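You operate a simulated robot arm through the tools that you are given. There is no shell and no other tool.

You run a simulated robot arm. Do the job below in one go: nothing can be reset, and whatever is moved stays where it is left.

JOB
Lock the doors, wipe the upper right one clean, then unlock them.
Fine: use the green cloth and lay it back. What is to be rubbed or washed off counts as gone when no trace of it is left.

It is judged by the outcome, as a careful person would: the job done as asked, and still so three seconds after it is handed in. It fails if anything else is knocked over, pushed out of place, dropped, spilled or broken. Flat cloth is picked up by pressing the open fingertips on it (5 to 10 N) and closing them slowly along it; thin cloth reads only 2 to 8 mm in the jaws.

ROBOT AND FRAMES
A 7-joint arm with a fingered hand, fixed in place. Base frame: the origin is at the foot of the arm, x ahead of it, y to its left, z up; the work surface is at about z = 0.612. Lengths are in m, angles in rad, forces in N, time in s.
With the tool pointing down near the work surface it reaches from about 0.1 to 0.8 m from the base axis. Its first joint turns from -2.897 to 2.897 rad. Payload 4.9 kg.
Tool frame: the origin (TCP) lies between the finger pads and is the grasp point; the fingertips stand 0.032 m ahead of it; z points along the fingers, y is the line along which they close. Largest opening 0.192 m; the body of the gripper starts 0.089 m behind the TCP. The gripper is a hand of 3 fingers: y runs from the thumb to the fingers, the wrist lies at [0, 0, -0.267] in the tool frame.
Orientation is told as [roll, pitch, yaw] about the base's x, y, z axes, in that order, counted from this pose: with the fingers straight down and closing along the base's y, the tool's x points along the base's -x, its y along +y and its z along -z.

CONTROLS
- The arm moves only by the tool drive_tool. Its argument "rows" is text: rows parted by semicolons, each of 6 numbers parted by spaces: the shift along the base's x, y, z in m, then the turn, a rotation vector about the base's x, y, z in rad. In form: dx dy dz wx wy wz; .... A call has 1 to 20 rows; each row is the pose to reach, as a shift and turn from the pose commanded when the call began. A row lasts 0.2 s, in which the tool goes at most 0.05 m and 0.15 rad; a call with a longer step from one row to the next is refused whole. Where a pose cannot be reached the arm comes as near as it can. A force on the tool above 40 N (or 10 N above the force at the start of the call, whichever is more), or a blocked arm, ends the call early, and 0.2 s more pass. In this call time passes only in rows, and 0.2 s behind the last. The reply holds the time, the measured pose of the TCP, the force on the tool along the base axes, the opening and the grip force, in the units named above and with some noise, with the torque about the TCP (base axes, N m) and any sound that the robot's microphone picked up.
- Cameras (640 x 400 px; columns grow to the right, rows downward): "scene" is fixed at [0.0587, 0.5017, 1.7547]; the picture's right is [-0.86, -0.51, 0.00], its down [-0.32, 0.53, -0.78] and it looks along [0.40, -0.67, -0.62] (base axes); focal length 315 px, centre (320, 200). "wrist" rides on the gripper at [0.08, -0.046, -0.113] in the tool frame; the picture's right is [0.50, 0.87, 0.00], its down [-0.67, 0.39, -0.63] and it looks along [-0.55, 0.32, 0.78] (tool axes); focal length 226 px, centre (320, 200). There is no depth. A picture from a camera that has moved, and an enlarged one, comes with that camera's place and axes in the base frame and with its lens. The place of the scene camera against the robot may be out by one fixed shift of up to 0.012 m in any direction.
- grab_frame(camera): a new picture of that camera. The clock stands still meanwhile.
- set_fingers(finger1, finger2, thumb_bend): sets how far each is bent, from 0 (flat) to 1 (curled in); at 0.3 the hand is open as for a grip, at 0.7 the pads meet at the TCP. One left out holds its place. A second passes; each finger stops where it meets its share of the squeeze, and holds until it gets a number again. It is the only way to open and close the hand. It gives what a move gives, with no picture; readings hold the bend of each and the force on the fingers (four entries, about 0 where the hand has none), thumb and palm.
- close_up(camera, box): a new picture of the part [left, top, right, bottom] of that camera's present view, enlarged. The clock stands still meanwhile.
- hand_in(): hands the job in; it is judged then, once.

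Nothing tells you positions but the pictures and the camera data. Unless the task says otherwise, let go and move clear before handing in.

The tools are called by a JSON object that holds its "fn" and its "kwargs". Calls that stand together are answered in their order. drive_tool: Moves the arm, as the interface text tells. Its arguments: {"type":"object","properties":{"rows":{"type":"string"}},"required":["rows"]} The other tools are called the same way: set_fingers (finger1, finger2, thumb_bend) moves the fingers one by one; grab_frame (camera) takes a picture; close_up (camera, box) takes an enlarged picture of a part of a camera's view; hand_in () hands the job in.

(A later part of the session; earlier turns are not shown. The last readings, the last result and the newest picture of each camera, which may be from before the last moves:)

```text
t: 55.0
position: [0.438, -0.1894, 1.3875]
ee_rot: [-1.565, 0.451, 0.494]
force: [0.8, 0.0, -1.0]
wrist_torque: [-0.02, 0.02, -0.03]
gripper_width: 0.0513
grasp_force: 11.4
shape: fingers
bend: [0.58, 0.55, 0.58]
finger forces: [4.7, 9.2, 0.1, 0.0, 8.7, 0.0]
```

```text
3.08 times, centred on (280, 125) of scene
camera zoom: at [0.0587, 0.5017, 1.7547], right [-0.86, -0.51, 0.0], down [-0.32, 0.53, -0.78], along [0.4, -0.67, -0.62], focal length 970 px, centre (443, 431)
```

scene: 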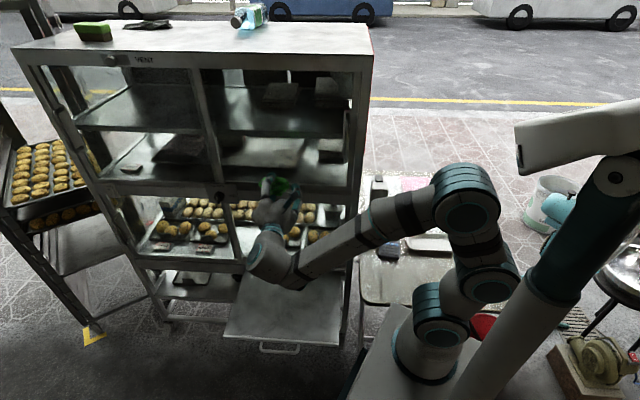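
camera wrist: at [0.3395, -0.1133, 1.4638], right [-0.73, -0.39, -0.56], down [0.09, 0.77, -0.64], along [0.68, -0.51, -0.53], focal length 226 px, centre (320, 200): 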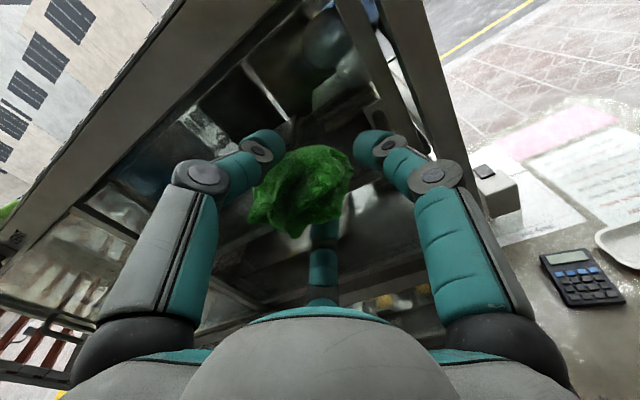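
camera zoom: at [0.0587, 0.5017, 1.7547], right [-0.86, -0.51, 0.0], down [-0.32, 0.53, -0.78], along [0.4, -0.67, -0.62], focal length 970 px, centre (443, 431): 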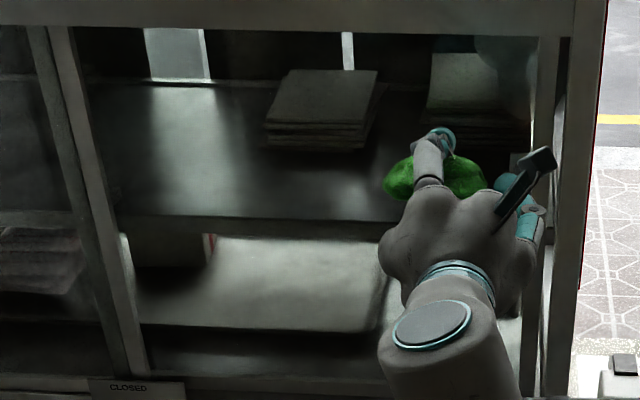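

The rounded shape triangulates to about 15 cm behind the glass, so it is something inside the cabinet and not dirt. I'll return to the smear area and inspect it close up.

{"fn": "drive_tool", "kwargs": {"rows": "0.0167 0.0176 -0.0325 0 0 0; 0.0333 0.0353 -0.065 0 0 0; 0.05 0.0529 -0.0975 0 0 0; 0.0667 0.0705 -0.13 0 0 0; 0.0833 0.0882 -0.1625 0 0 0; 0.10 0.1058 -0.195 0 0 0"}}

{"fn": "close_up", "kwargs": {"camera": "wrist", "box": [270, 30, 390, 140]}}

{"fn": "close_up", "kwargs": {"camera": "wrist", "box": [220, 10, 440, 150]}}

{"fn": "close_up", "kwargs": {"camera": "scene", "box": [265, 140, 315, 175]}}

```text
t: 56.4
position: [0.5442, -0.0809, 1.195]
ee_rot: [-1.565, 0.445, 0.494]
force: [-0.1, -0.7, -0.9]
wrist_torque: [0.01, 0.02, 0.0]
gripper_width: 0.0511
grasp_force: 11.1
shape: fingers
bend: [0.58, 0.55, 0.58]
finger forces: [4.7, 9.3, 0.0, 0.0, 8.7, 0.1]
```

```text
3.64 times, centred on (330, 85) of wrist
camera zoom: at [0.4438, -0.0068, 1.2703], right [-0.73, -0.39, -0.57], down [0.09, 0.77, -0.64], along [0.68, -0.51, -0.52], focal length 822 px, centre (284, 618)
```

zoom: 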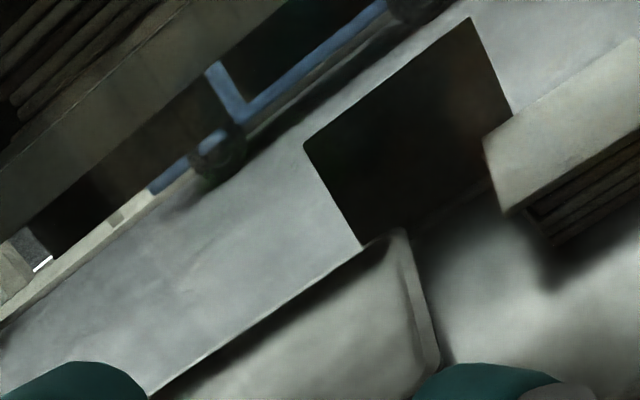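

```text
2.86 times, centred on (330, 80) of wrist
camera zoom: at [0.4438, -0.0068, 1.2703], right [-0.73, -0.39, -0.57], down [0.09, 0.77, -0.64], along [0.68, -0.51, -0.52], focal length 646 px, centre (291, 543)
```

zoom: 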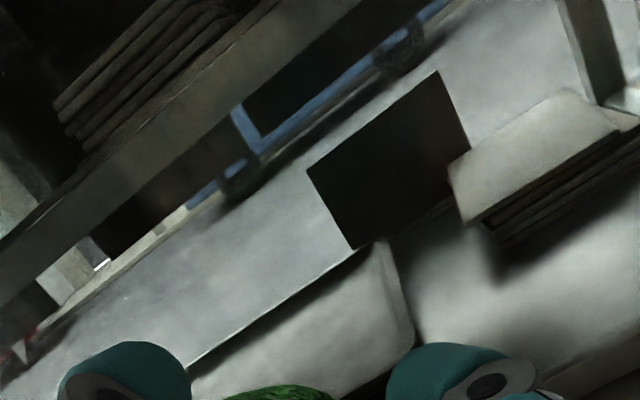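

```text
11.43 times, centred on (290, 158) of scene
camera zoom: at [0.0587, 0.5017, 1.7547], right [-0.86, -0.51, 0.0], down [-0.32, 0.53, -0.78], along [0.4, -0.67, -0.62], focal length 3604 px, centre (663, 686)
```

zoom: 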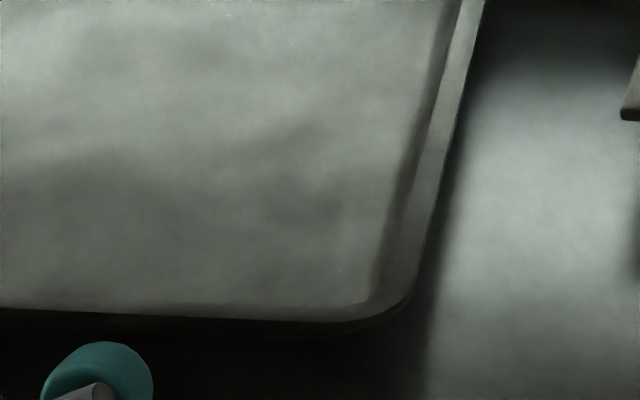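

It looks clean from both cameras. Since no trace may remain, I'll make a second, slightly wider pass, approaching again at the lower left of the cleaned area.

{"fn": "drive_tool", "kwargs": {"rows": "0.0239 -0.0214 -0.006 0 0 0; 0.0477 -0.0428 -0.012 0 0 0; 0.0716 -0.0643 -0.018 0 0 0; 0.0954 -0.0857 -0.024 0 0 0; 0.1193 -0.1071 -0.03 0 0 0"}}

{"fn": "drive_tool", "kwargs": {"rows": "0.0005 -0.0009 0 0 0 0; 0.001 -0.0017 0 0 0 0; 0.0015 -0.0026 0 0 0 0"}}

{"fn": "drive_tool", "kwargs": {"rows": "0.0005 -0.0009 0 0 0 0; 0.001 -0.0017 0 0 0 0"}}

```text
t: 57.6
position: [0.6642, -0.1907, 1.1642]
ee_rot: [-1.564, 0.447, 0.494]
force: [0.1, 0.4, 0.3]
wrist_torque: [0.02, 0.05, 0.01]
gripper_width: 0.0512
grasp_force: 11.3
shape: fingers
bend: [0.58, 0.55, 0.58]
finger forces: [4.6, 9.2, 0.1, 0.1, 8.7, 0.0]
```

```text
t: 58.4
position: [0.6616, -0.1937, 1.1628]
ee_rot: [-1.565, 0.448, 0.494]
force: [-0.6, 0.7, -2.2]
wrist_torque: [0.02, 0.04, 0.02]
gripper_width: 0.0514
grasp_force: 11.7
shape: fingers
bend: [0.58, 0.55, 0.58]
finger forces: [4.6, 9.2, 0.1, 0.0, 8.7, 0.0]
```

```text
t: 59.0
position: [0.6617, -0.1948, 1.164]
ee_rot: [-1.565, 0.449, 0.492]
force: [-0.4, 1.4, -0.8]
wrist_torque: [-0.02, 0.04, -0.01]
gripper_width: 0.0514
grasp_force: 11.2
shape: fingers
bend: [0.58, 0.55, 0.58]
finger forces: [4.6, 9.2, 0.0, 0.1, 8.7, 0.1]
```

{"fn": "drive_tool", "kwargs": {"rows": "0.0005 -0.0009 0 0 0 0; 0.001 -0.0017 0 0 0 0"}}

{"fn": "drive_tool", "kwargs": {"rows": "0.0005 -0.0009 0 0 0 0"}}

{"fn": "drive_tool", "kwargs": {"rows": "0.0005 -0.0009 0 0 0 0"}}

```text
t: 59.6
position: [0.6629, -0.1968, 1.1615]
ee_rot: [-1.565, 0.447, 0.493]
force: [-0.2, 1.0, -0.1]
wrist_torque: [0.01, 0.03, 0.01]
gripper_width: 0.0514
grasp_force: 11.0
shape: fingers
bend: [0.58, 0.55, 0.58]
finger forces: [4.6, 9.2, 0.0, 0.1, 8.7, 0.1]
```

```text
t: 60.0
position: [0.6614, -0.1966, 1.162]
ee_rot: [-1.566, 0.447, 0.492]
force: [-0.5, 0.2, -0.5]
wrist_torque: [-0.01, 0.0, 0.01]
gripper_width: 0.0514
grasp_force: 11.3
shape: fingers
bend: [0.58, 0.55, 0.58]
finger forces: [4.7, 9.2, 0.1, 0.0, 8.6, 0.0]
```

```text
t: 60.4
position: [0.6642, -0.1963, 1.163]
ee_rot: [-1.565, 0.447, 0.492]
force: [-0.2, -0.1, -1.0]
wrist_torque: [0.01, -0.01, 0.0]
gripper_width: 0.0515
grasp_force: 11.4
shape: fingers
bend: [0.58, 0.55, 0.58]
finger forces: [4.6, 9.2, 0.1, 0.0, 8.7, 0.1]
```

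{"fn": "drive_tool", "kwargs": {"rows": "0.0005 -0.0009 0 0 0 0"}}

{"fn": "drive_tool", "kwargs": {"rows": "0.0005 -0.0009 0 0 0 0"}}

{"fn": "drive_tool", "kwargs": {"rows": "0.0005 -0.0009 0 0 0 0"}}

```text
t: 60.8
position: [0.6634, -0.1983, 1.1633]
ee_rot: [-1.564, 0.446, 0.493]
force: [0.5, 0.0, -0.7]
wrist_torque: [-0.01, -0.01, 0.02]
gripper_width: 0.0509
grasp_force: 11.3
shape: fingers
bend: [0.58, 0.55, 0.58]
finger forces: [4.6, 9.2, 0.0, 0.0, 8.7, 0.1]
```

```text
t: 61.2
position: [0.6638, -0.1977, 1.162]
ee_rot: [-1.566, 0.446, 0.492]
force: [-0.3, 0.9, -1.0]
wrist_torque: [0.0, 0.05, 0.0]
gripper_width: 0.0514
grasp_force: 11.4
shape: fingers
bend: [0.58, 0.55, 0.58]
finger forces: [4.7, 9.2, 0.0, 0.0, 8.7, 0.1]
```

```text
t: 61.6
position: [0.6648, -0.1986, 1.1634]
ee_rot: [-1.566, 0.449, 0.494]
force: [-4.6, 4.8, -0.3]
wrist_torque: [0.07, 0.08, -0.27]
gripper_width: 0.0512
grasp_force: 13.6
shape: fingers
bend: [0.58, 0.55, 0.58]
finger forces: [9.4, 9.2, 0.1, 0.0, 8.6, 0.0]
```

The fingertip is bearing here instead of the cloth, so I'll tilt slightly to bring the cloth onto the glass.

{"fn": "drive_tool", "kwargs": {"rows": "-0.0005 0.0009 0 0 0 -0.03; -0.0005 0.0009 0 0 0 -0.06"}}

{"fn": "drive_tool", "kwargs": {"rows": "0.0005 -0.0009 0 0 0 0; 0.001 -0.0017 0 0 0 0"}}

{"fn": "close_up", "kwargs": {"camera": "wrist", "box": [220, 80, 420, 240]}}

{"fn": "close_up", "kwargs": {"camera": "scene", "box": [240, 130, 320, 190]}}

```text
t: 62.2
position: [0.6653, -0.1988, 1.163]
ee_rot: [-1.565, 0.448, 0.433]
force: [-1.7, 11.2, -1.5]
wrist_torque: [0.4, 0.17, 0.53]
gripper_width: 0.0512
grasp_force: 15.4
shape: fingers
bend: [0.59, 0.55, 0.58]
finger forces: [3.6, 17.3, 0.1, 0.1, 9.1, 0.1]
```

```text
t: 62.8
position: [0.6649, -0.1994, 1.161]
ee_rot: [-1.566, 0.449, 0.435]
force: [-13.0, 30.5, -2.2]
wrist_torque: [1.2, 0.56, 1.01]
gripper_width: 0.051
grasp_force: 26.5
shape: fingers
bend: [0.58, 0.55, 0.58]
finger forces: [4.5, 39.1, 0.1, 0.0, 9.8, 0.0]
```

```text
2.50 times, centred on (320, 160) of wrist
camera zoom: at [0.5701, -0.1185, 1.2385], right [-0.75, -0.34, -0.56], down [0.13, 0.76, -0.64], along [0.65, -0.55, -0.53], focal length 565 px, centre (320, 300)
```

zoom: 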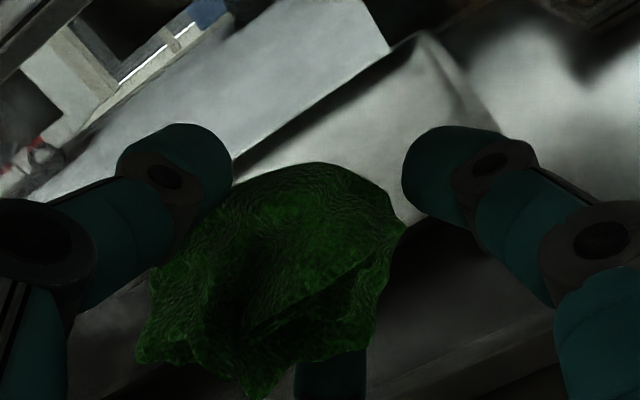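

```text
6.67 times, centred on (280, 160) of scene
camera zoom: at [0.0587, 0.5017, 1.7547], right [-0.86, -0.51, 0.0], down [-0.32, 0.53, -0.78], along [0.4, -0.67, -0.62], focal length 2103 px, centre (587, 467)
```

zoom: 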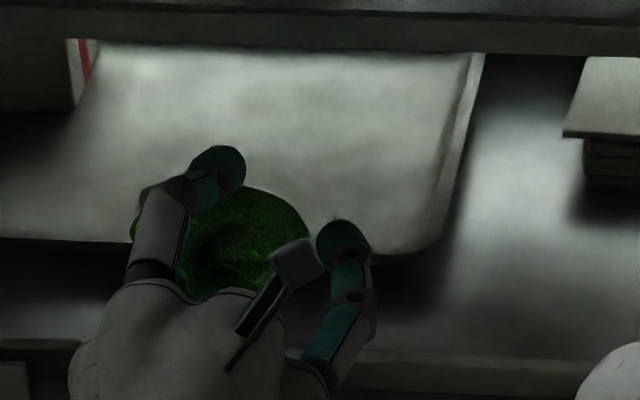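

A bare fingertip now bears on the glass, so I'll back off at once. Then I'll inspect the glass again at high zoom against different backgrounds.

{"fn": "drive_tool", "kwargs": {"rows": "-0.0094 0.0177 0 0 0 0; -0.0235 0.0442 0 0 0 0.03; -0.047 0.0884 0.01 0 0 0.06; -0.063 0.118 0.02 0 0 0.06"}}

{"fn": "close_up", "kwargs": {"camera": "wrist", "box": [300, 60, 400, 130]}}

{"fn": "grab_frame", "kwargs": {"camera": "wrist"}}

{"fn": "close_up", "kwargs": {"camera": "scene", "box": [262, 138, 312, 172]}}

```text
refused: row 3 steps farther than a row can; nothing moved
```

```text
5.71 times, centred on (350, 95) of wrist
camera zoom: at [0.5701, -0.1185, 1.2385], right [-0.75, -0.34, -0.56], down [0.13, 0.76, -0.64], along [0.65, -0.55, -0.53], focal length 1292 px, centre (149, 800)
```

zoom: 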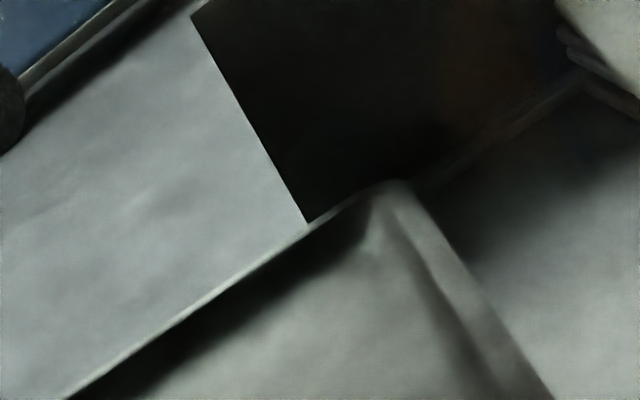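

```text
taken
camera wrist: at [0.5701, -0.1185, 1.2385], right [-0.75, -0.34, -0.56], down [0.13, 0.76, -0.64], along [0.65, -0.55, -0.53], focal length 226 px, centre (320, 200)
```

wrist: 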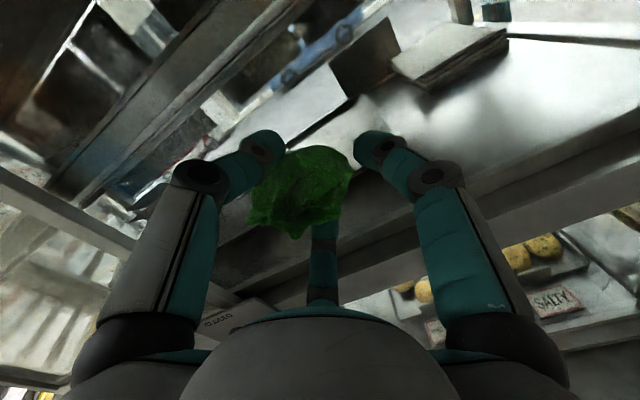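

```text
11.76 times, centred on (287, 155) of scene
camera zoom: at [0.0587, 0.5017, 1.7547], right [-0.86, -0.51, 0.0], down [-0.32, 0.53, -0.78], along [0.4, -0.67, -0.62], focal length 3710 px, centre (708, 729)
```

zoom: 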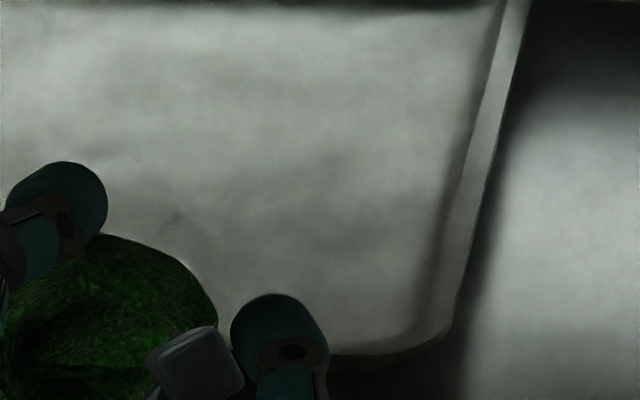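

I see a possible faint trace near the left edge of the old smear. I'll back off in smaller steps and look closer there.

{"fn": "drive_tool", "kwargs": {"rows": "-0.0094 0.0177 0 0 0 0; -0.0235 0.0442 0 0 0 0.03; -0.04 0.0752 0.01 0 0 0.06; -0.0564 0.106 0.02 0 0 0.06"}}

{"fn": "grab_frame", "kwargs": {"camera": "wrist"}}

{"fn": "close_up", "kwargs": {"camera": "wrist", "box": [300, 60, 400, 130]}}

{"fn": "close_up", "kwargs": {"camera": "wrist", "box": [330, 80, 380, 115]}}

{"fn": "close_up", "kwargs": {"camera": "scene", "box": [265, 140, 295, 165]}}

```text
t: 63.8
position: [0.6079, -0.0937, 1.1844]
ee_rot: [-1.565, 0.445, 0.491]
force: [1.0, -0.2, -0.6]
wrist_torque: [0.0, 0.03, 0.01]
gripper_width: 0.0512
grasp_force: 10.2
shape: fingers
bend: [0.59, 0.55, 0.58]
finger forces: [4.3, 9.0, 0.0, 0.0, 8.6, 0.0]
```

```text
taken
camera wrist: at [0.5079, -0.0184, 1.2602], right [-0.73, -0.39, -0.56], down [0.09, 0.77, -0.64], along [0.68, -0.51, -0.53], focal length 226 px, centre (320, 200)
```

wrist: 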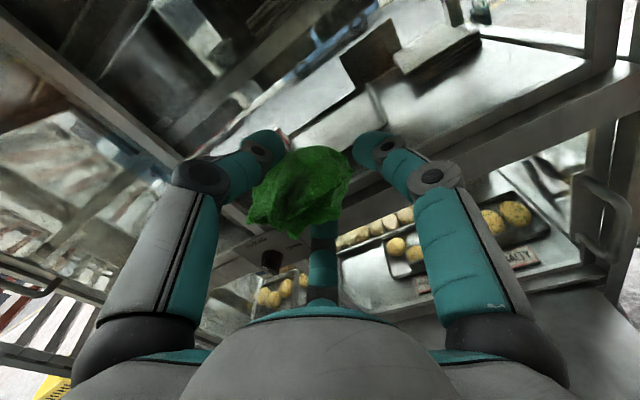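

```text
5.71 times, centred on (350, 95) of wrist
camera zoom: at [0.5079, -0.0184, 1.2602], right [-0.73, -0.39, -0.56], down [0.09, 0.77, -0.64], along [0.68, -0.51, -0.53], focal length 1292 px, centre (149, 800)
```

zoom: 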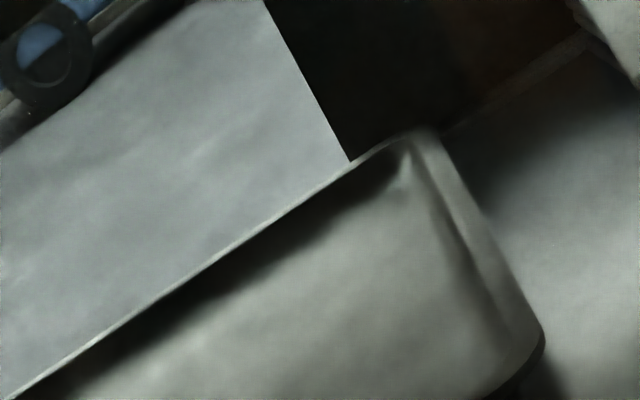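

```text
11.43 times, centred on (355, 98) of wrist
camera zoom: at [0.5079, -0.0184, 1.2602], right [-0.73, -0.39, -0.56], down [0.09, 0.77, -0.64], along [0.68, -0.51, -0.53], focal length 2584 px, centre (-80, 1371)
```

zoom: 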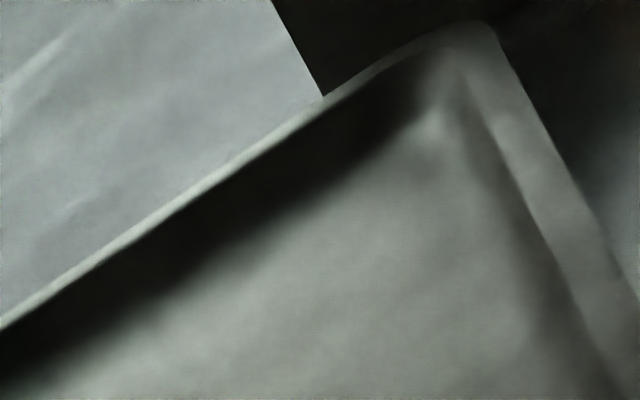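

```text
16.00 times, centred on (280, 152) of scene
camera zoom: at [0.0587, 0.5017, 1.7547], right [-0.86, -0.51, 0.0], down [-0.32, 0.53, -0.78], along [0.4, -0.67, -0.62], focal length 5046 px, centre (960, 960)
```

zoom: 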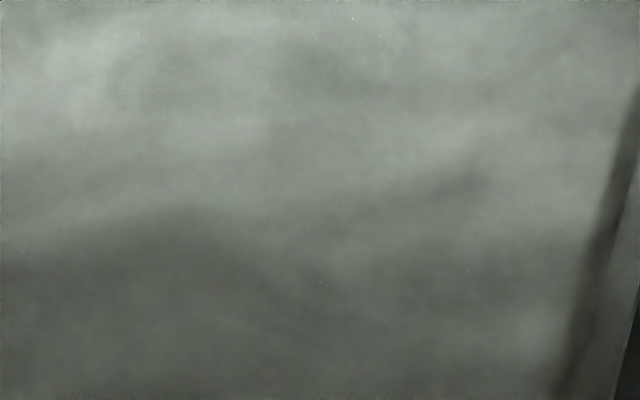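

I'll scan the former smear area in pieces at high zoom from this position.

{"fn": "close_up", "kwargs": {"camera": "wrist", "box": [290, 50, 350, 95]}}

{"fn": "close_up", "kwargs": {"camera": "wrist", "box": [330, 10, 410, 60]}}

{"fn": "close_up", "kwargs": {"camera": "wrist", "box": [380, 10, 450, 80]}}

{"fn": "close_up", "kwargs": {"camera": "scene", "box": [270, 144, 306, 168]}}

```text
8.89 times, centred on (320, 72) of wrist
camera zoom: at [0.5079, -0.0184, 1.2602], right [-0.73, -0.39, -0.56], down [0.09, 0.77, -0.64], along [0.68, -0.51, -0.53], focal length 2009 px, centre (320, 1333)
```

zoom: 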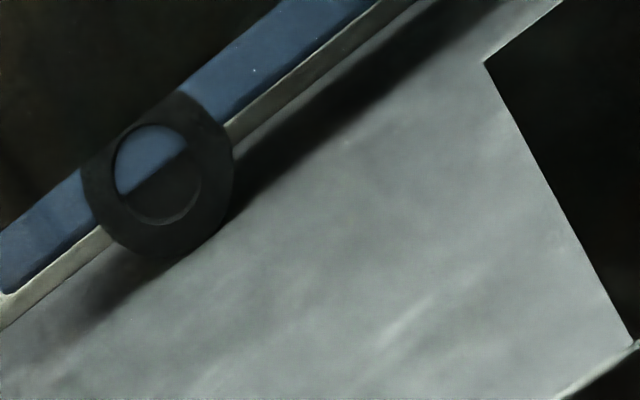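

```text
8.00 times, centred on (370, 35) of wrist
camera zoom: at [0.5079, -0.0184, 1.2602], right [-0.73, -0.39, -0.56], down [0.09, 0.77, -0.64], along [0.68, -0.51, -0.53], focal length 1808 px, centre (-80, 1520)
```

zoom: 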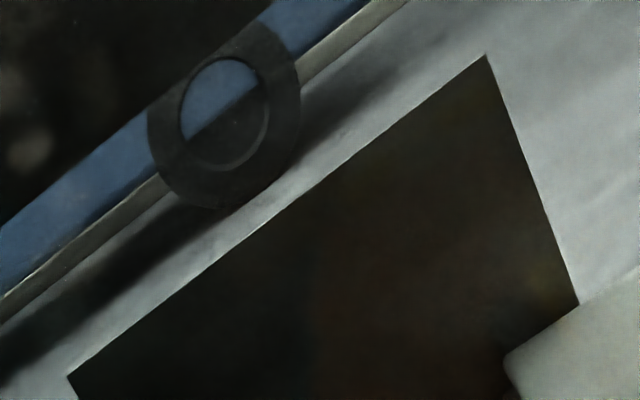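

```text
5.71 times, centred on (415, 45) of wrist
camera zoom: at [0.5079, -0.0184, 1.2602], right [-0.73, -0.39, -0.56], down [0.09, 0.77, -0.64], along [0.68, -0.51, -0.53], focal length 1292 px, centre (-223, 1086)
```

zoom: 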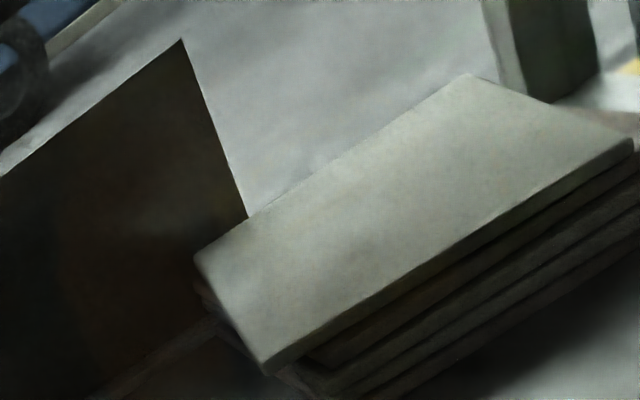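

```text
16.00 times, centred on (288, 156) of scene
camera zoom: at [0.0587, 0.5017, 1.7547], right [-0.86, -0.51, 0.0], down [-0.32, 0.53, -0.78], along [0.4, -0.67, -0.62], focal length 5046 px, centre (832, 904)
```

zoom: 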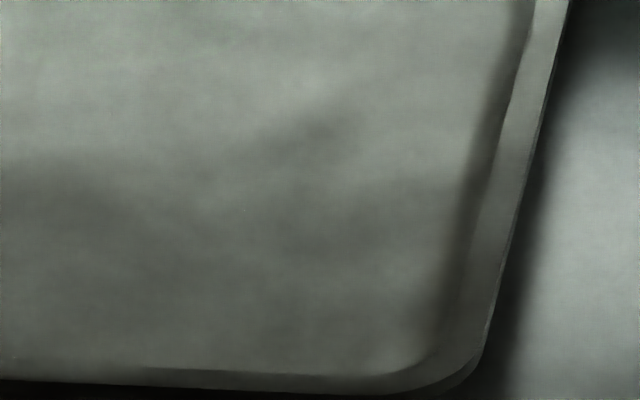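

Straight edges seen through the former smear area are crisp, so the glass is clean there. I'll quickly scan the rest of the upper right door before putting the cloth back.

{"fn": "close_up", "kwargs": {"camera": "scene", "box": [195, 60, 275, 125]}}

{"fn": "close_up", "kwargs": {"camera": "scene", "box": [265, 60, 355, 130]}}

{"fn": "close_up", "kwargs": {"camera": "scene", "box": [210, 115, 290, 190]}}

{"fn": "close_up", "kwargs": {"camera": "scene", "box": [280, 115, 360, 190]}}

```text
6.15 times, centred on (235, 92) of scene
camera zoom: at [0.0587, 0.5017, 1.7547], right [-0.86, -0.51, 0.0], down [-0.32, 0.53, -0.78], along [0.4, -0.67, -0.62], focal length 1941 px, centre (843, 862)
```

zoom: 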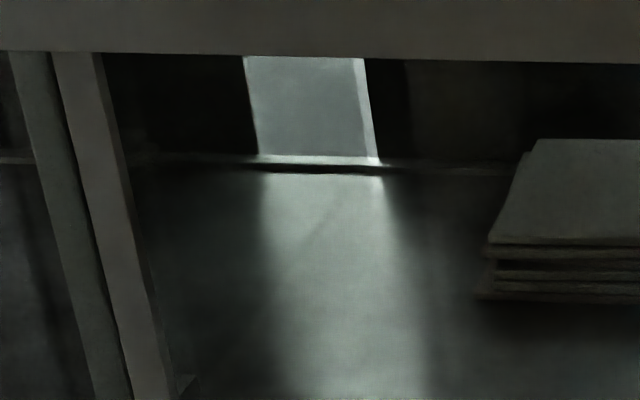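

```text
5.71 times, centred on (310, 95) of scene
camera zoom: at [0.0587, 0.5017, 1.7547], right [-0.86, -0.51, 0.0], down [-0.32, 0.53, -0.78], along [0.4, -0.67, -0.62], focal length 1802 px, centre (377, 800)
```

zoom: 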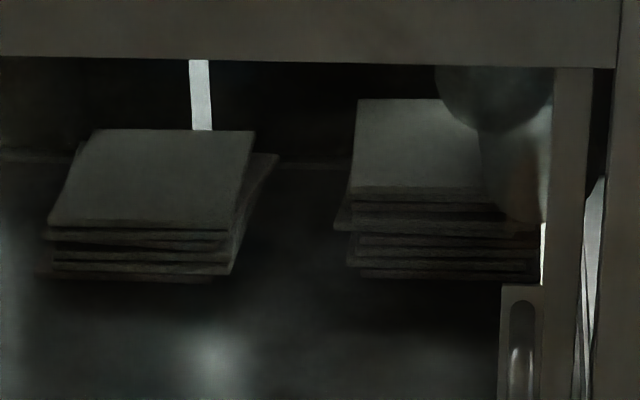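

```text
5.33 times, centred on (250, 152) of scene
camera zoom: at [0.0587, 0.5017, 1.7547], right [-0.86, -0.51, 0.0], down [-0.32, 0.53, -0.78], along [0.4, -0.67, -0.62], focal length 1682 px, centre (693, 453)
```

zoom: 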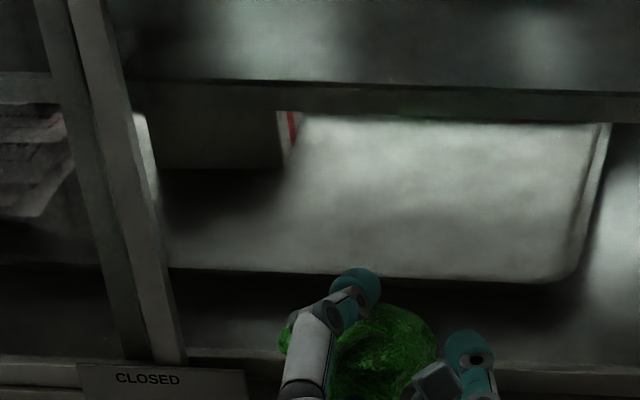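

```text
5.33 times, centred on (320, 152) of scene
camera zoom: at [0.0587, 0.5017, 1.7547], right [-0.86, -0.51, 0.0], down [-0.32, 0.53, -0.78], along [0.4, -0.67, -0.62], focal length 1682 px, centre (320, 453)
```

zoom: 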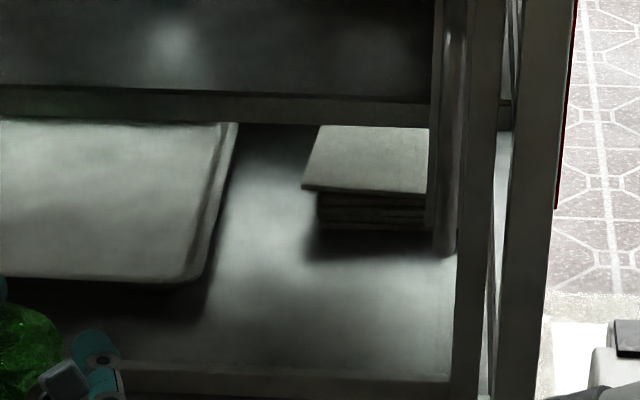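

The upper right door's handle seems a few pixels left of where it was, leaving a thin gap at the right post. My left stroke may have dragged the door within the lock's play, so I'll compare it directly with the earlier views.

{"fn": "close_up", "kwargs": {"camera": "scene", "box": [280, 120, 380, 200]}}

{"fn": "close_up", "kwargs": {"camera": "scene", "box": [180, 170, 270, 230]}}

{"fn": "close_up", "kwargs": {"camera": "wrist", "box": [230, 220, 310, 280]}}

{"fn": "close_up", "kwargs": {"camera": "scene", "box": [180, 55, 240, 190]}}

```text
5.00 times, centred on (330, 160) of scene
camera zoom: at [0.0587, 0.5017, 1.7547], right [-0.86, -0.51, 0.0], down [-0.32, 0.53, -0.78], along [0.4, -0.67, -0.62], focal length 1577 px, centre (270, 400)
```

zoom: 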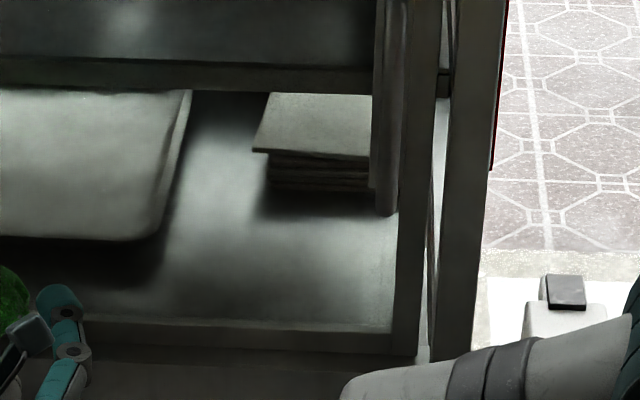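

```text
6.67 times, centred on (225, 200) of scene
camera zoom: at [0.0587, 0.5017, 1.7547], right [-0.86, -0.51, 0.0], down [-0.32, 0.53, -0.78], along [0.4, -0.67, -0.62], focal length 2103 px, centre (953, 200)
```

zoom: 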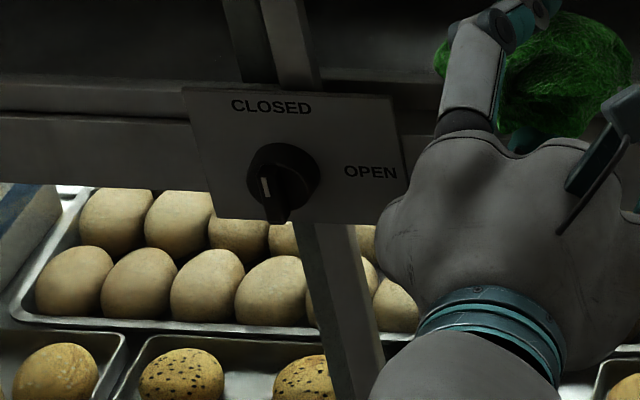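

```text
6.67 times, centred on (270, 250) of wrist
camera zoom: at [0.5079, -0.0184, 1.2602], right [-0.73, -0.39, -0.56], down [0.09, 0.77, -0.64], along [0.68, -0.51, -0.53], focal length 1507 px, centre (653, -133)
```

zoom: 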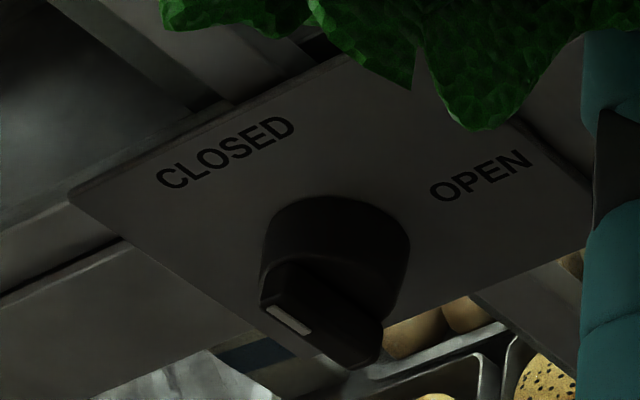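

```text
2.96 times, centred on (210, 122) of scene
camera zoom: at [0.0587, 0.5017, 1.7547], right [-0.86, -0.51, 0.0], down [-0.32, 0.53, -0.78], along [0.4, -0.67, -0.62], focal length 934 px, centre (646, 430)
```

zoom: 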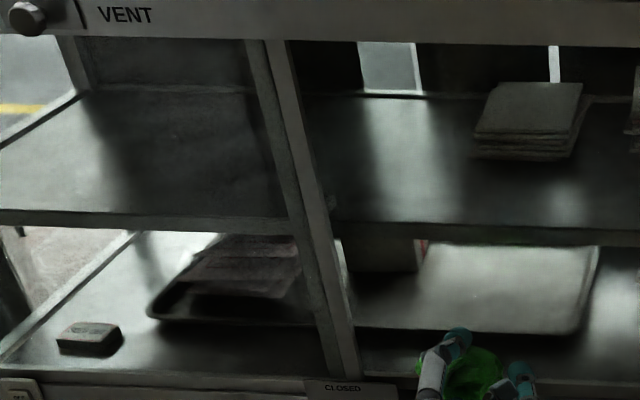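

The door has slid about 8 mm left within the lock's play, although the knob still points straight at CLOSED. I'll press lightly on the glass again and stroke to the right, which should carry the door back to its closed stop and also serve as a second wipe.

{"fn": "drive_tool", "kwargs": {"rows": "0.019 -0.0321 0.003 0 0 0; 0.038 -0.0642 0.006 0 0 0; 0.0571 -0.0963 0.01 0 0 0; 0.0591 -0.0997 0.01 0 0 0"}}

{"fn": "drive_tool", "kwargs": {"rows": "0.0005 -0.0009 0 0 0 0; 0.001 -0.0017 0 0 0 0"}}

{"fn": "drive_tool", "kwargs": {"rows": "0.0005 -0.0009 0 0 0 0"}}

```text
t: 64.8
position: [0.6684, -0.1947, 1.1921]
ee_rot: [-1.564, 0.449, 0.494]
force: [1.0, -0.1, -0.9]
wrist_torque: [0.03, -0.01, 0.02]
gripper_width: 0.0509
grasp_force: 11.0
shape: fingers
bend: [0.59, 0.55, 0.58]
finger forces: [4.2, 9.0, 0.1, 0.0, 8.7, 0.0]
```

```text
t: 65.4
position: [0.6691, -0.1975, 1.1927]
ee_rot: [-1.567, 0.447, 0.494]
force: [-0.3, 2.2, -0.4]
wrist_torque: [0.09, 0.04, -0.07]
gripper_width: 0.0509
grasp_force: 11.1
shape: fingers
bend: [0.59, 0.55, 0.58]
finger forces: [4.9, 9.0, 0.1, 0.0, 8.6, 0.0]
```

```text
t: 65.8
position: [0.6693, -0.1967, 1.1926]
ee_rot: [-1.566, 0.447, 0.494]
force: [-7.0, 8.7, -0.9]
wrist_torque: [0.08, 0.05, -0.45]
gripper_width: 0.051
grasp_force: 14.5
shape: fingers
bend: [0.58, 0.55, 0.58]
finger forces: [12.3, 9.1, 0.1, 0.0, 8.4, 0.0]
```

{"fn": "drive_tool", "kwargs": {"rows": "0 0 0 0 0 -0.02"}}

{"fn": "drive_tool", "kwargs": {"rows": "-0.0088 -0.0047 0 0 0 0; -0.0177 -0.0094 0 0 0 0; -0.0265 -0.0141 0 0 0 0; -0.0354 -0.0188 0 0 0 0; -0.0442 -0.0235 0 0 0 0; -0.053 -0.0282 0 0 0 0"}}

{"fn": "close_up", "kwargs": {"camera": "scene", "box": [280, 120, 380, 200]}}

```text
t: 66.2
position: [0.6698, -0.1962, 1.193]
ee_rot: [-1.564, 0.447, 0.474]
force: [-2.0, 3.3, -2.4]
wrist_torque: [0.12, 0.07, 0.05]
gripper_width: 0.051
grasp_force: 11.1
shape: fingers
bend: [0.58, 0.55, 0.58]
finger forces: [4.7, 9.7, 0.0, 0.0, 8.1, 0.1]
```

```text
t: 67.6
position: [0.6169, -0.2237, 1.1934]
ee_rot: [-1.568, 0.449, 0.478]
force: [-7.9, 35.4, -0.8]
wrist_torque: [1.24, 0.38, 1.26]
gripper_width: 0.0503
grasp_force: 24.7
shape: fingers
bend: [0.6, 0.53, 0.58]
finger forces: [2.7, 36.3, 0.1, 0.1, 9.8, 0.1]
```

```text
5.00 times, centred on (330, 160) of scene
camera zoom: at [0.0587, 0.5017, 1.7547], right [-0.86, -0.51, 0.0], down [-0.32, 0.53, -0.78], along [0.4, -0.67, -0.62], focal length 1577 px, centre (270, 400)
```

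zoom: 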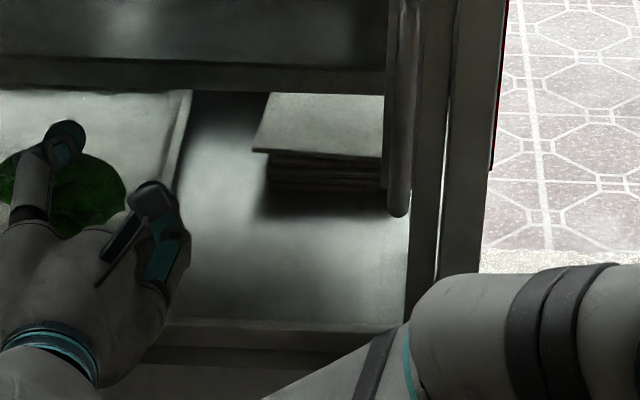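

The door is back at its closed stop, with the handle where it was originally and no gap. I'll back off straight away from the glass and check.

{"fn": "drive_tool", "kwargs": {"rows": "-0.0047 0.0088 0 0 0 0; -0.0141 0.0265 0 0 0 0; -0.0282 0.053 0 0 0 0; -0.0423 0.0796 0 0 0 0; -0.0564 0.106 0 0 0 0"}}

{"fn": "close_up", "kwargs": {"camera": "scene", "box": [280, 120, 380, 200]}}

{"fn": "close_up", "kwargs": {"camera": "scene", "box": [255, 130, 325, 180]}}

{"fn": "grab_frame", "kwargs": {"camera": "wrist"}}

{"fn": "grab_frame", "kwargs": {"camera": "scene"}}

```text
t: 68.8
position: [0.5615, -0.1184, 1.1936]
ee_rot: [-1.565, 0.448, 0.472]
force: [-0.1, 0.3, -0.6]
wrist_torque: [0.04, 0.04, 0.01]
gripper_width: 0.0503
grasp_force: 10.6
shape: fingers
bend: [0.59, 0.55, 0.58]
finger forces: [4.6, 8.6, 0.1, 0.0, 8.3, 0.0]
```

```text
5.00 times, centred on (330, 160) of scene
camera zoom: at [0.0587, 0.5017, 1.7547], right [-0.86, -0.51, 0.0], down [-0.32, 0.53, -0.78], along [0.4, -0.67, -0.62], focal length 1577 px, centre (270, 400)
```

zoom: 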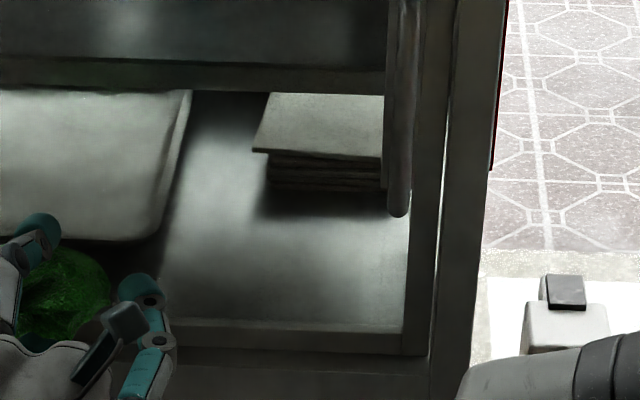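

```text
8.00 times, centred on (290, 155) of scene
camera zoom: at [0.0587, 0.5017, 1.7547], right [-0.86, -0.51, 0.0], down [-0.32, 0.53, -0.78], along [0.4, -0.67, -0.62], focal length 2523 px, centre (560, 560)
```

zoom: 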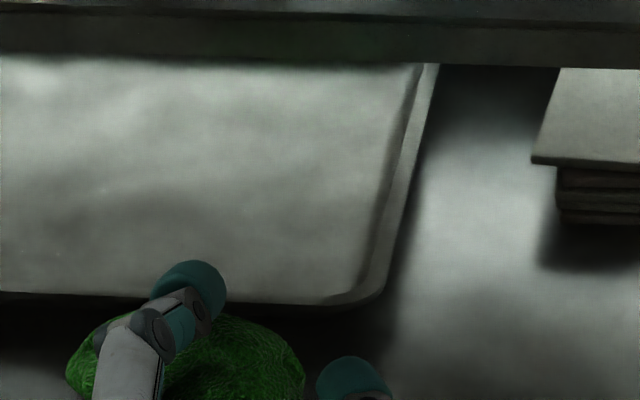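

```text
taken
camera wrist: at [0.4633, -0.0424, 1.2698], right [-0.74, -0.37, -0.56], down [0.1, 0.76, -0.64], along [0.67, -0.53, -0.53], focal length 226 px, centre (320, 200)
```

wrist: 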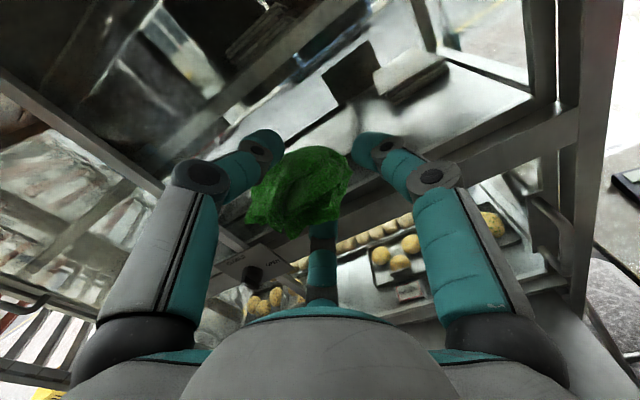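

```text
taken
```

scene: 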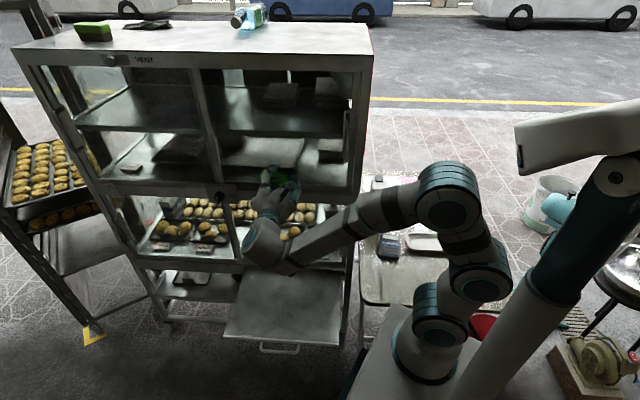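

The door is closed, the glass is clean and the knob is still on CLOSED. Now I'll carry the cloth back down to its place on the pulled-out shelf.

{"fn": "drive_tool", "kwargs": {"rows": "0.004 0.0104 -0.037 0.1126 0.0668 0; 0.0081 0.0207 -0.0739 0.2252 0.1335 0; 0.0121 0.0311 -0.1109 0.3378 0.2003 0; 0.0162 0.0415 -0.1479 0.4503 0.267 0; 0.0202 0.0518 -0.1848 0.563 0.3338 0; 0.0243 0.0622 -0.2218 0.6755 0.4006 0; 0.0283 0.0726 -0.2588 0.788 0.4673 0; 0.0323 0.0829 -0.2957 0.9007 0.5341 0; 0.0364 0.0933 -0.3327 1.0133 0.6009 0; 0.0404 0.1037 -0.3697 1.1258 0.6676 0; 0.0445 0.114 -0.4066 1.2384 0.7344 0; 0.0485 0.1244 -0.4436 1.351 0.8012 0"}}

{"fn": "grab_frame", "kwargs": {"camera": "wrist"}}

{"fn": "close_up", "kwargs": {"camera": "scene", "box": [200, 230, 360, 360]}}

```text
t: 71.4
position: [0.6112, 0.0063, 0.7479]
ee_rot: [0.033, 0.055, 0.984]
force: [1.8, -0.1, 0.1]
wrist_torque: [-0.02, 0.11, 0.01]
gripper_width: 0.0505
grasp_force: 10.8
shape: fingers
bend: [0.59, 0.55, 0.58]
finger forces: [4.3, 8.5, 0.0, 0.0, 8.6, 0.1]
```

```text
taken
camera wrist: at [0.6105, -0.0821, 0.8626], right [-1.0, 0.06, 0.06], down [0.08, 0.79, 0.61], along [-0.01, 0.61, -0.79], focal length 226 px, centre (320, 200)
```

wrist: 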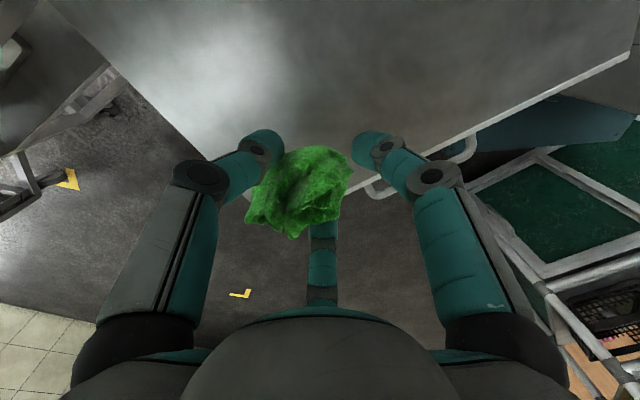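

```text
3.08 times, centred on (280, 295) of scene
camera zoom: at [0.0587, 0.5017, 1.7547], right [-0.86, -0.51, 0.0], down [-0.32, 0.53, -0.78], along [0.4, -0.67, -0.62], focal length 970 px, centre (443, -92)
```

zoom: 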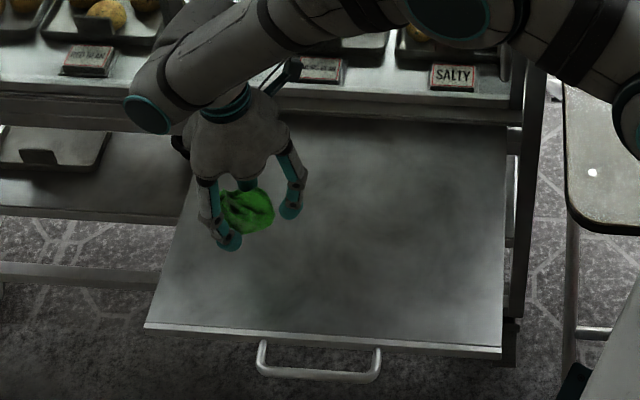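

The cloth is above its original spot. I'll level the hand, shift slightly so the cloth lands where it was, and lower it.

{"fn": "drive_tool", "kwargs": {"rows": "-0.005 -0.003 -0.02 0.0138 -0.029 0; -0.01 -0.005 -0.045 0.0275 -0.058 0; -0.01 -0.005 -0.065 0.0275 -0.058 0; -0.01 -0.005 -0.077 0.0275 -0.058 0"}}

{"fn": "drive_tool", "kwargs": {"rows": "0 0 -0.003 0 0 0; 0 0 -0.006 0 0 0"}}

{"fn": "close_up", "kwargs": {"camera": "scene", "box": [220, 270, 310, 340]}}

```text
t: 72.4
position: [0.5993, 0.0005, 0.671]
ee_rot: [0.0, 0.001, 0.982]
force: [0.3, -0.1, -0.2]
wrist_torque: [0.01, 0.04, 0.01]
gripper_width: 0.0506
grasp_force: 11.2
shape: fingers
bend: [0.59, 0.55, 0.58]
finger forces: [4.2, 8.6, 0.0, 0.0, 8.5, 0.0]
```

```text
t: 73.0
position: [0.6004, 0.0011, 0.6654]
ee_rot: [0.0, 0.002, 0.983]
force: [0.2, 0.1, 0.1]
wrist_torque: [-0.02, 0.05, 0.02]
gripper_width: 0.0506
grasp_force: 10.7
shape: fingers
bend: [0.59, 0.55, 0.58]
finger forces: [4.2, 8.5, 0.0, 0.0, 8.5, 0.0]
```

```text
5.71 times, centred on (265, 305) of scene
camera zoom: at [0.0587, 0.5017, 1.7547], right [-0.86, -0.51, 0.0], down [-0.32, 0.53, -0.78], along [0.4, -0.67, -0.62], focal length 1802 px, centre (634, -400)
```

zoom: 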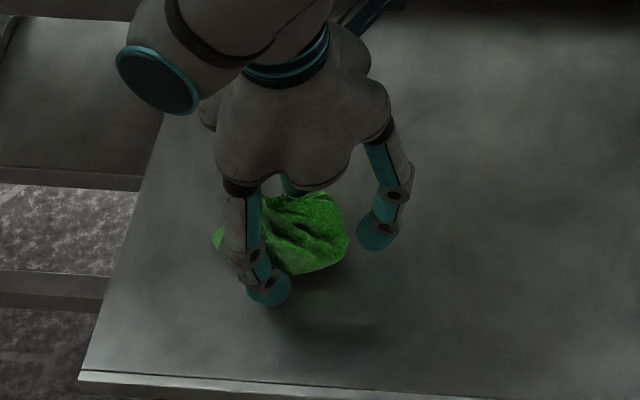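

{"fn": "drive_tool", "kwargs": {"rows": "0 0 -0.002 0 0 0; 0 0 -0.004 0 0 0"}}

{"fn": "drive_tool", "kwargs": {"rows": "0 0 -0.002 0 0 0"}}

{"fn": "drive_tool", "kwargs": {"rows": "0 0 -0.0015 0 0 0"}}

```text
t: 73.6
position: [0.5999, -0.0002, 0.6614]
ee_rot: [0.001, 0.002, 0.983]
force: [0.6, 0.3, -1.6]
wrist_torque: [-0.01, 0.01, 0.0]
gripper_width: 0.0504
grasp_force: 10.8
shape: fingers
bend: [0.59, 0.55, 0.58]
finger forces: [4.2, 8.6, 0.0, 0.0, 8.5, 0.0]
```

```text
t: 74.0
position: [0.5983, -0.0002, 0.6588]
ee_rot: [-0.001, 0.002, 0.983]
force: [-0.6, 0.1, 0.1]
wrist_torque: [0.03, 0.03, 0.02]
gripper_width: 0.0506
grasp_force: 11.0
shape: fingers
bend: [0.59, 0.55, 0.58]
finger forces: [4.3, 8.7, 0.0, 0.0, 8.4, 0.0]
```

```text
t: 74.4
position: [0.5979, 0.0006, 0.658]
ee_rot: [0.0, 0.003, 0.983]
force: [-0.3, 0.4, -0.8]
wrist_torque: [-0.02, 0.03, 0.01]
gripper_width: 0.051
grasp_force: 11.1
shape: fingers
bend: [0.59, 0.55, 0.58]
finger forces: [4.2, 8.5, 0.1, 0.0, 8.5, 0.1]
```

{"fn": "drive_tool", "kwargs": {"rows": "0 0 -0.0015 0 0 0"}}

{"fn": "drive_tool", "kwargs": {"rows": "0 0 -0.0015 0 0 0"}}

{"fn": "close_up", "kwargs": {"camera": "scene", "box": [220, 270, 310, 340]}}

```text
t: 74.8
position: [0.5987, 0.0007, 0.6577]
ee_rot: [0.0, 0.0, 0.981]
force: [-0.5, -0.4, -0.6]
wrist_torque: [-0.01, 0.0, 0.01]
gripper_width: 0.0506
grasp_force: 11.4
shape: fingers
bend: [0.59, 0.55, 0.58]
finger forces: [4.3, 8.6, 0.0, 0.1, 8.5, 0.0]
```

```text
t: 75.2
position: [0.6006, -0.0002, 0.6553]
ee_rot: [0.0, 0.0, 0.982]
force: [0.1, 0.0, -0.7]
wrist_torque: [0.0, -0.04, 0.03]
gripper_width: 0.0508
grasp_force: 10.7
shape: fingers
bend: [0.59, 0.55, 0.58]
finger forces: [4.3, 8.7, 0.0, 0.0, 8.6, 0.1]
```

```text
5.71 times, centred on (265, 305) of scene
camera zoom: at [0.0587, 0.5017, 1.7547], right [-0.86, -0.51, 0.0], down [-0.32, 0.53, -0.78], along [0.4, -0.67, -0.62], focal length 1802 px, centre (634, -400)
```

zoom: 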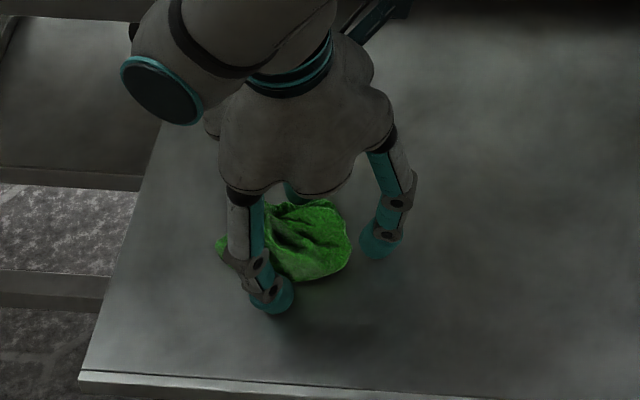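

{"fn": "drive_tool", "kwargs": {"rows": "0 0 -0.0015 0 0 0"}}

{"fn": "drive_tool", "kwargs": {"rows": "0 0 -0.0015 0 0 0"}}

{"fn": "drive_tool", "kwargs": {"rows": "0 0 -0.0015 0 0 0"}}

```text
t: 75.6
position: [0.5992, -0.0005, 0.6554]
ee_rot: [0.0, 0.0, 0.983]
force: [0.5, -0.9, 3.0]
wrist_torque: [0.1, -0.02, 0.06]
gripper_width: 0.0507
grasp_force: 11.2
shape: fingers
bend: [0.59, 0.55, 0.58]
finger forces: [4.4, 9.0, 0.0, 0.0, 8.7, 0.0]
```

```text
t: 76.0
position: [0.5995, -0.0004, 0.654]
ee_rot: [-0.001, -0.001, 0.984]
force: [-1.9, 3.1, 10.6]
wrist_torque: [0.61, 0.03, 0.07]
gripper_width: 0.0504
grasp_force: 13.6
shape: fingers
bend: [0.59, 0.55, 0.58]
finger forces: [4.9, 15.9, 0.0, 0.0, 7.7, 0.0]
```

```text
t: 76.4
position: [0.6001, -0.0013, 0.6543]
ee_rot: [-0.004, -0.002, 0.983]
force: [-3.9, 5.0, 29.9]
wrist_torque: [1.51, 0.13, 0.07]
gripper_width: 0.0502
grasp_force: 22.3
shape: fingers
bend: [0.58, 0.54, 0.59]
finger forces: [5.8, 31.8, 0.1, 0.0, 7.2, 0.0]
```

The fingertips touch the shelf. I'll ease up 3 mm, open the fingers to release the cloth, and check.

{"fn": "drive_tool", "kwargs": {"rows": "0 0 0.003 0 0 0"}}

{"fn": "set_fingers", "kwargs": {"finger1": 0.5, "finger2": 0.5, "thumb_bend": 0.5}}

{"fn": "set_fingers", "kwargs": {"finger1": 0.42, "finger2": 0.42, "thumb_bend": 0.42}}

{"fn": "close_up", "kwargs": {"camera": "scene", "box": [220, 270, 310, 340]}}

{"fn": "close_up", "kwargs": {"camera": "wrist", "box": [180, 60, 460, 260]}}

```text
t: 76.8
position: [0.5988, -0.0004, 0.6544]
ee_rot: [0.0, 0.001, 0.984]
force: [2.4, 2.6, 14.7]
wrist_torque: [0.69, -0.17, 0.02]
gripper_width: 0.0504
grasp_force: 15.0
shape: fingers
bend: [0.59, 0.54, 0.58]
finger forces: [3.6, 18.2, 0.0, 0.1, 9.0, 0.1]
```

```text
t: 77.8
position: [0.5984, -0.0002, 0.6535]
ee_rot: [-0.001, 0.002, 0.983]
force: [-1.1, -1.4, 8.3]
wrist_torque: [0.1, -0.06, 0.02]
gripper_width: 0.0828
grasp_force: 3.9
shape: fingers
bend: [0.5, 0.51, 0.51]
finger forces: [0.4, 4.7, 0.0, 0.1, 2.9, 0.0]
```

```text
t: 78.8
position: [0.5985, -0.0005, 0.6556]
ee_rot: [0.0, 0.003, 0.982]
force: [0.0, 0.8, 0.9]
wrist_torque: [-0.01, 0.01, 0.01]
gripper_width: 0.1181
grasp_force: 0.0
shape: fingers
bend: [0.42, 0.42, 0.42]
finger forces: [0.0, 0.1, 0.0, 0.1, 0.1, 0.1]
```

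```text
5.71 times, centred on (265, 305) of scene
camera zoom: at [0.0587, 0.5017, 1.7547], right [-0.86, -0.51, 0.0], down [-0.32, 0.53, -0.78], along [0.4, -0.67, -0.62], focal length 1802 px, centre (634, -400)
```

zoom: 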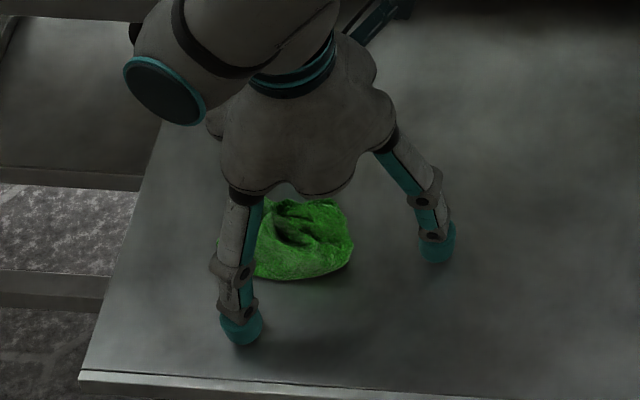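

```text
2.00 times, centred on (320, 160) of wrist
camera zoom: at [0.5922, -0.0927, 0.7669], right [-1.0, 0.06, 0.0], down [0.05, 0.77, 0.63], along [0.04, 0.63, -0.78], focal length 452 px, centre (320, 280)
```

zoom: 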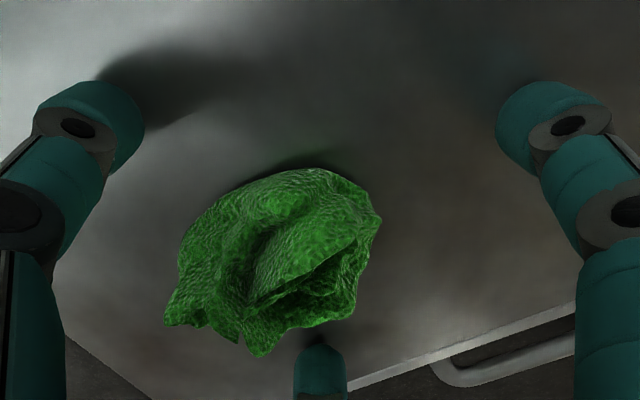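

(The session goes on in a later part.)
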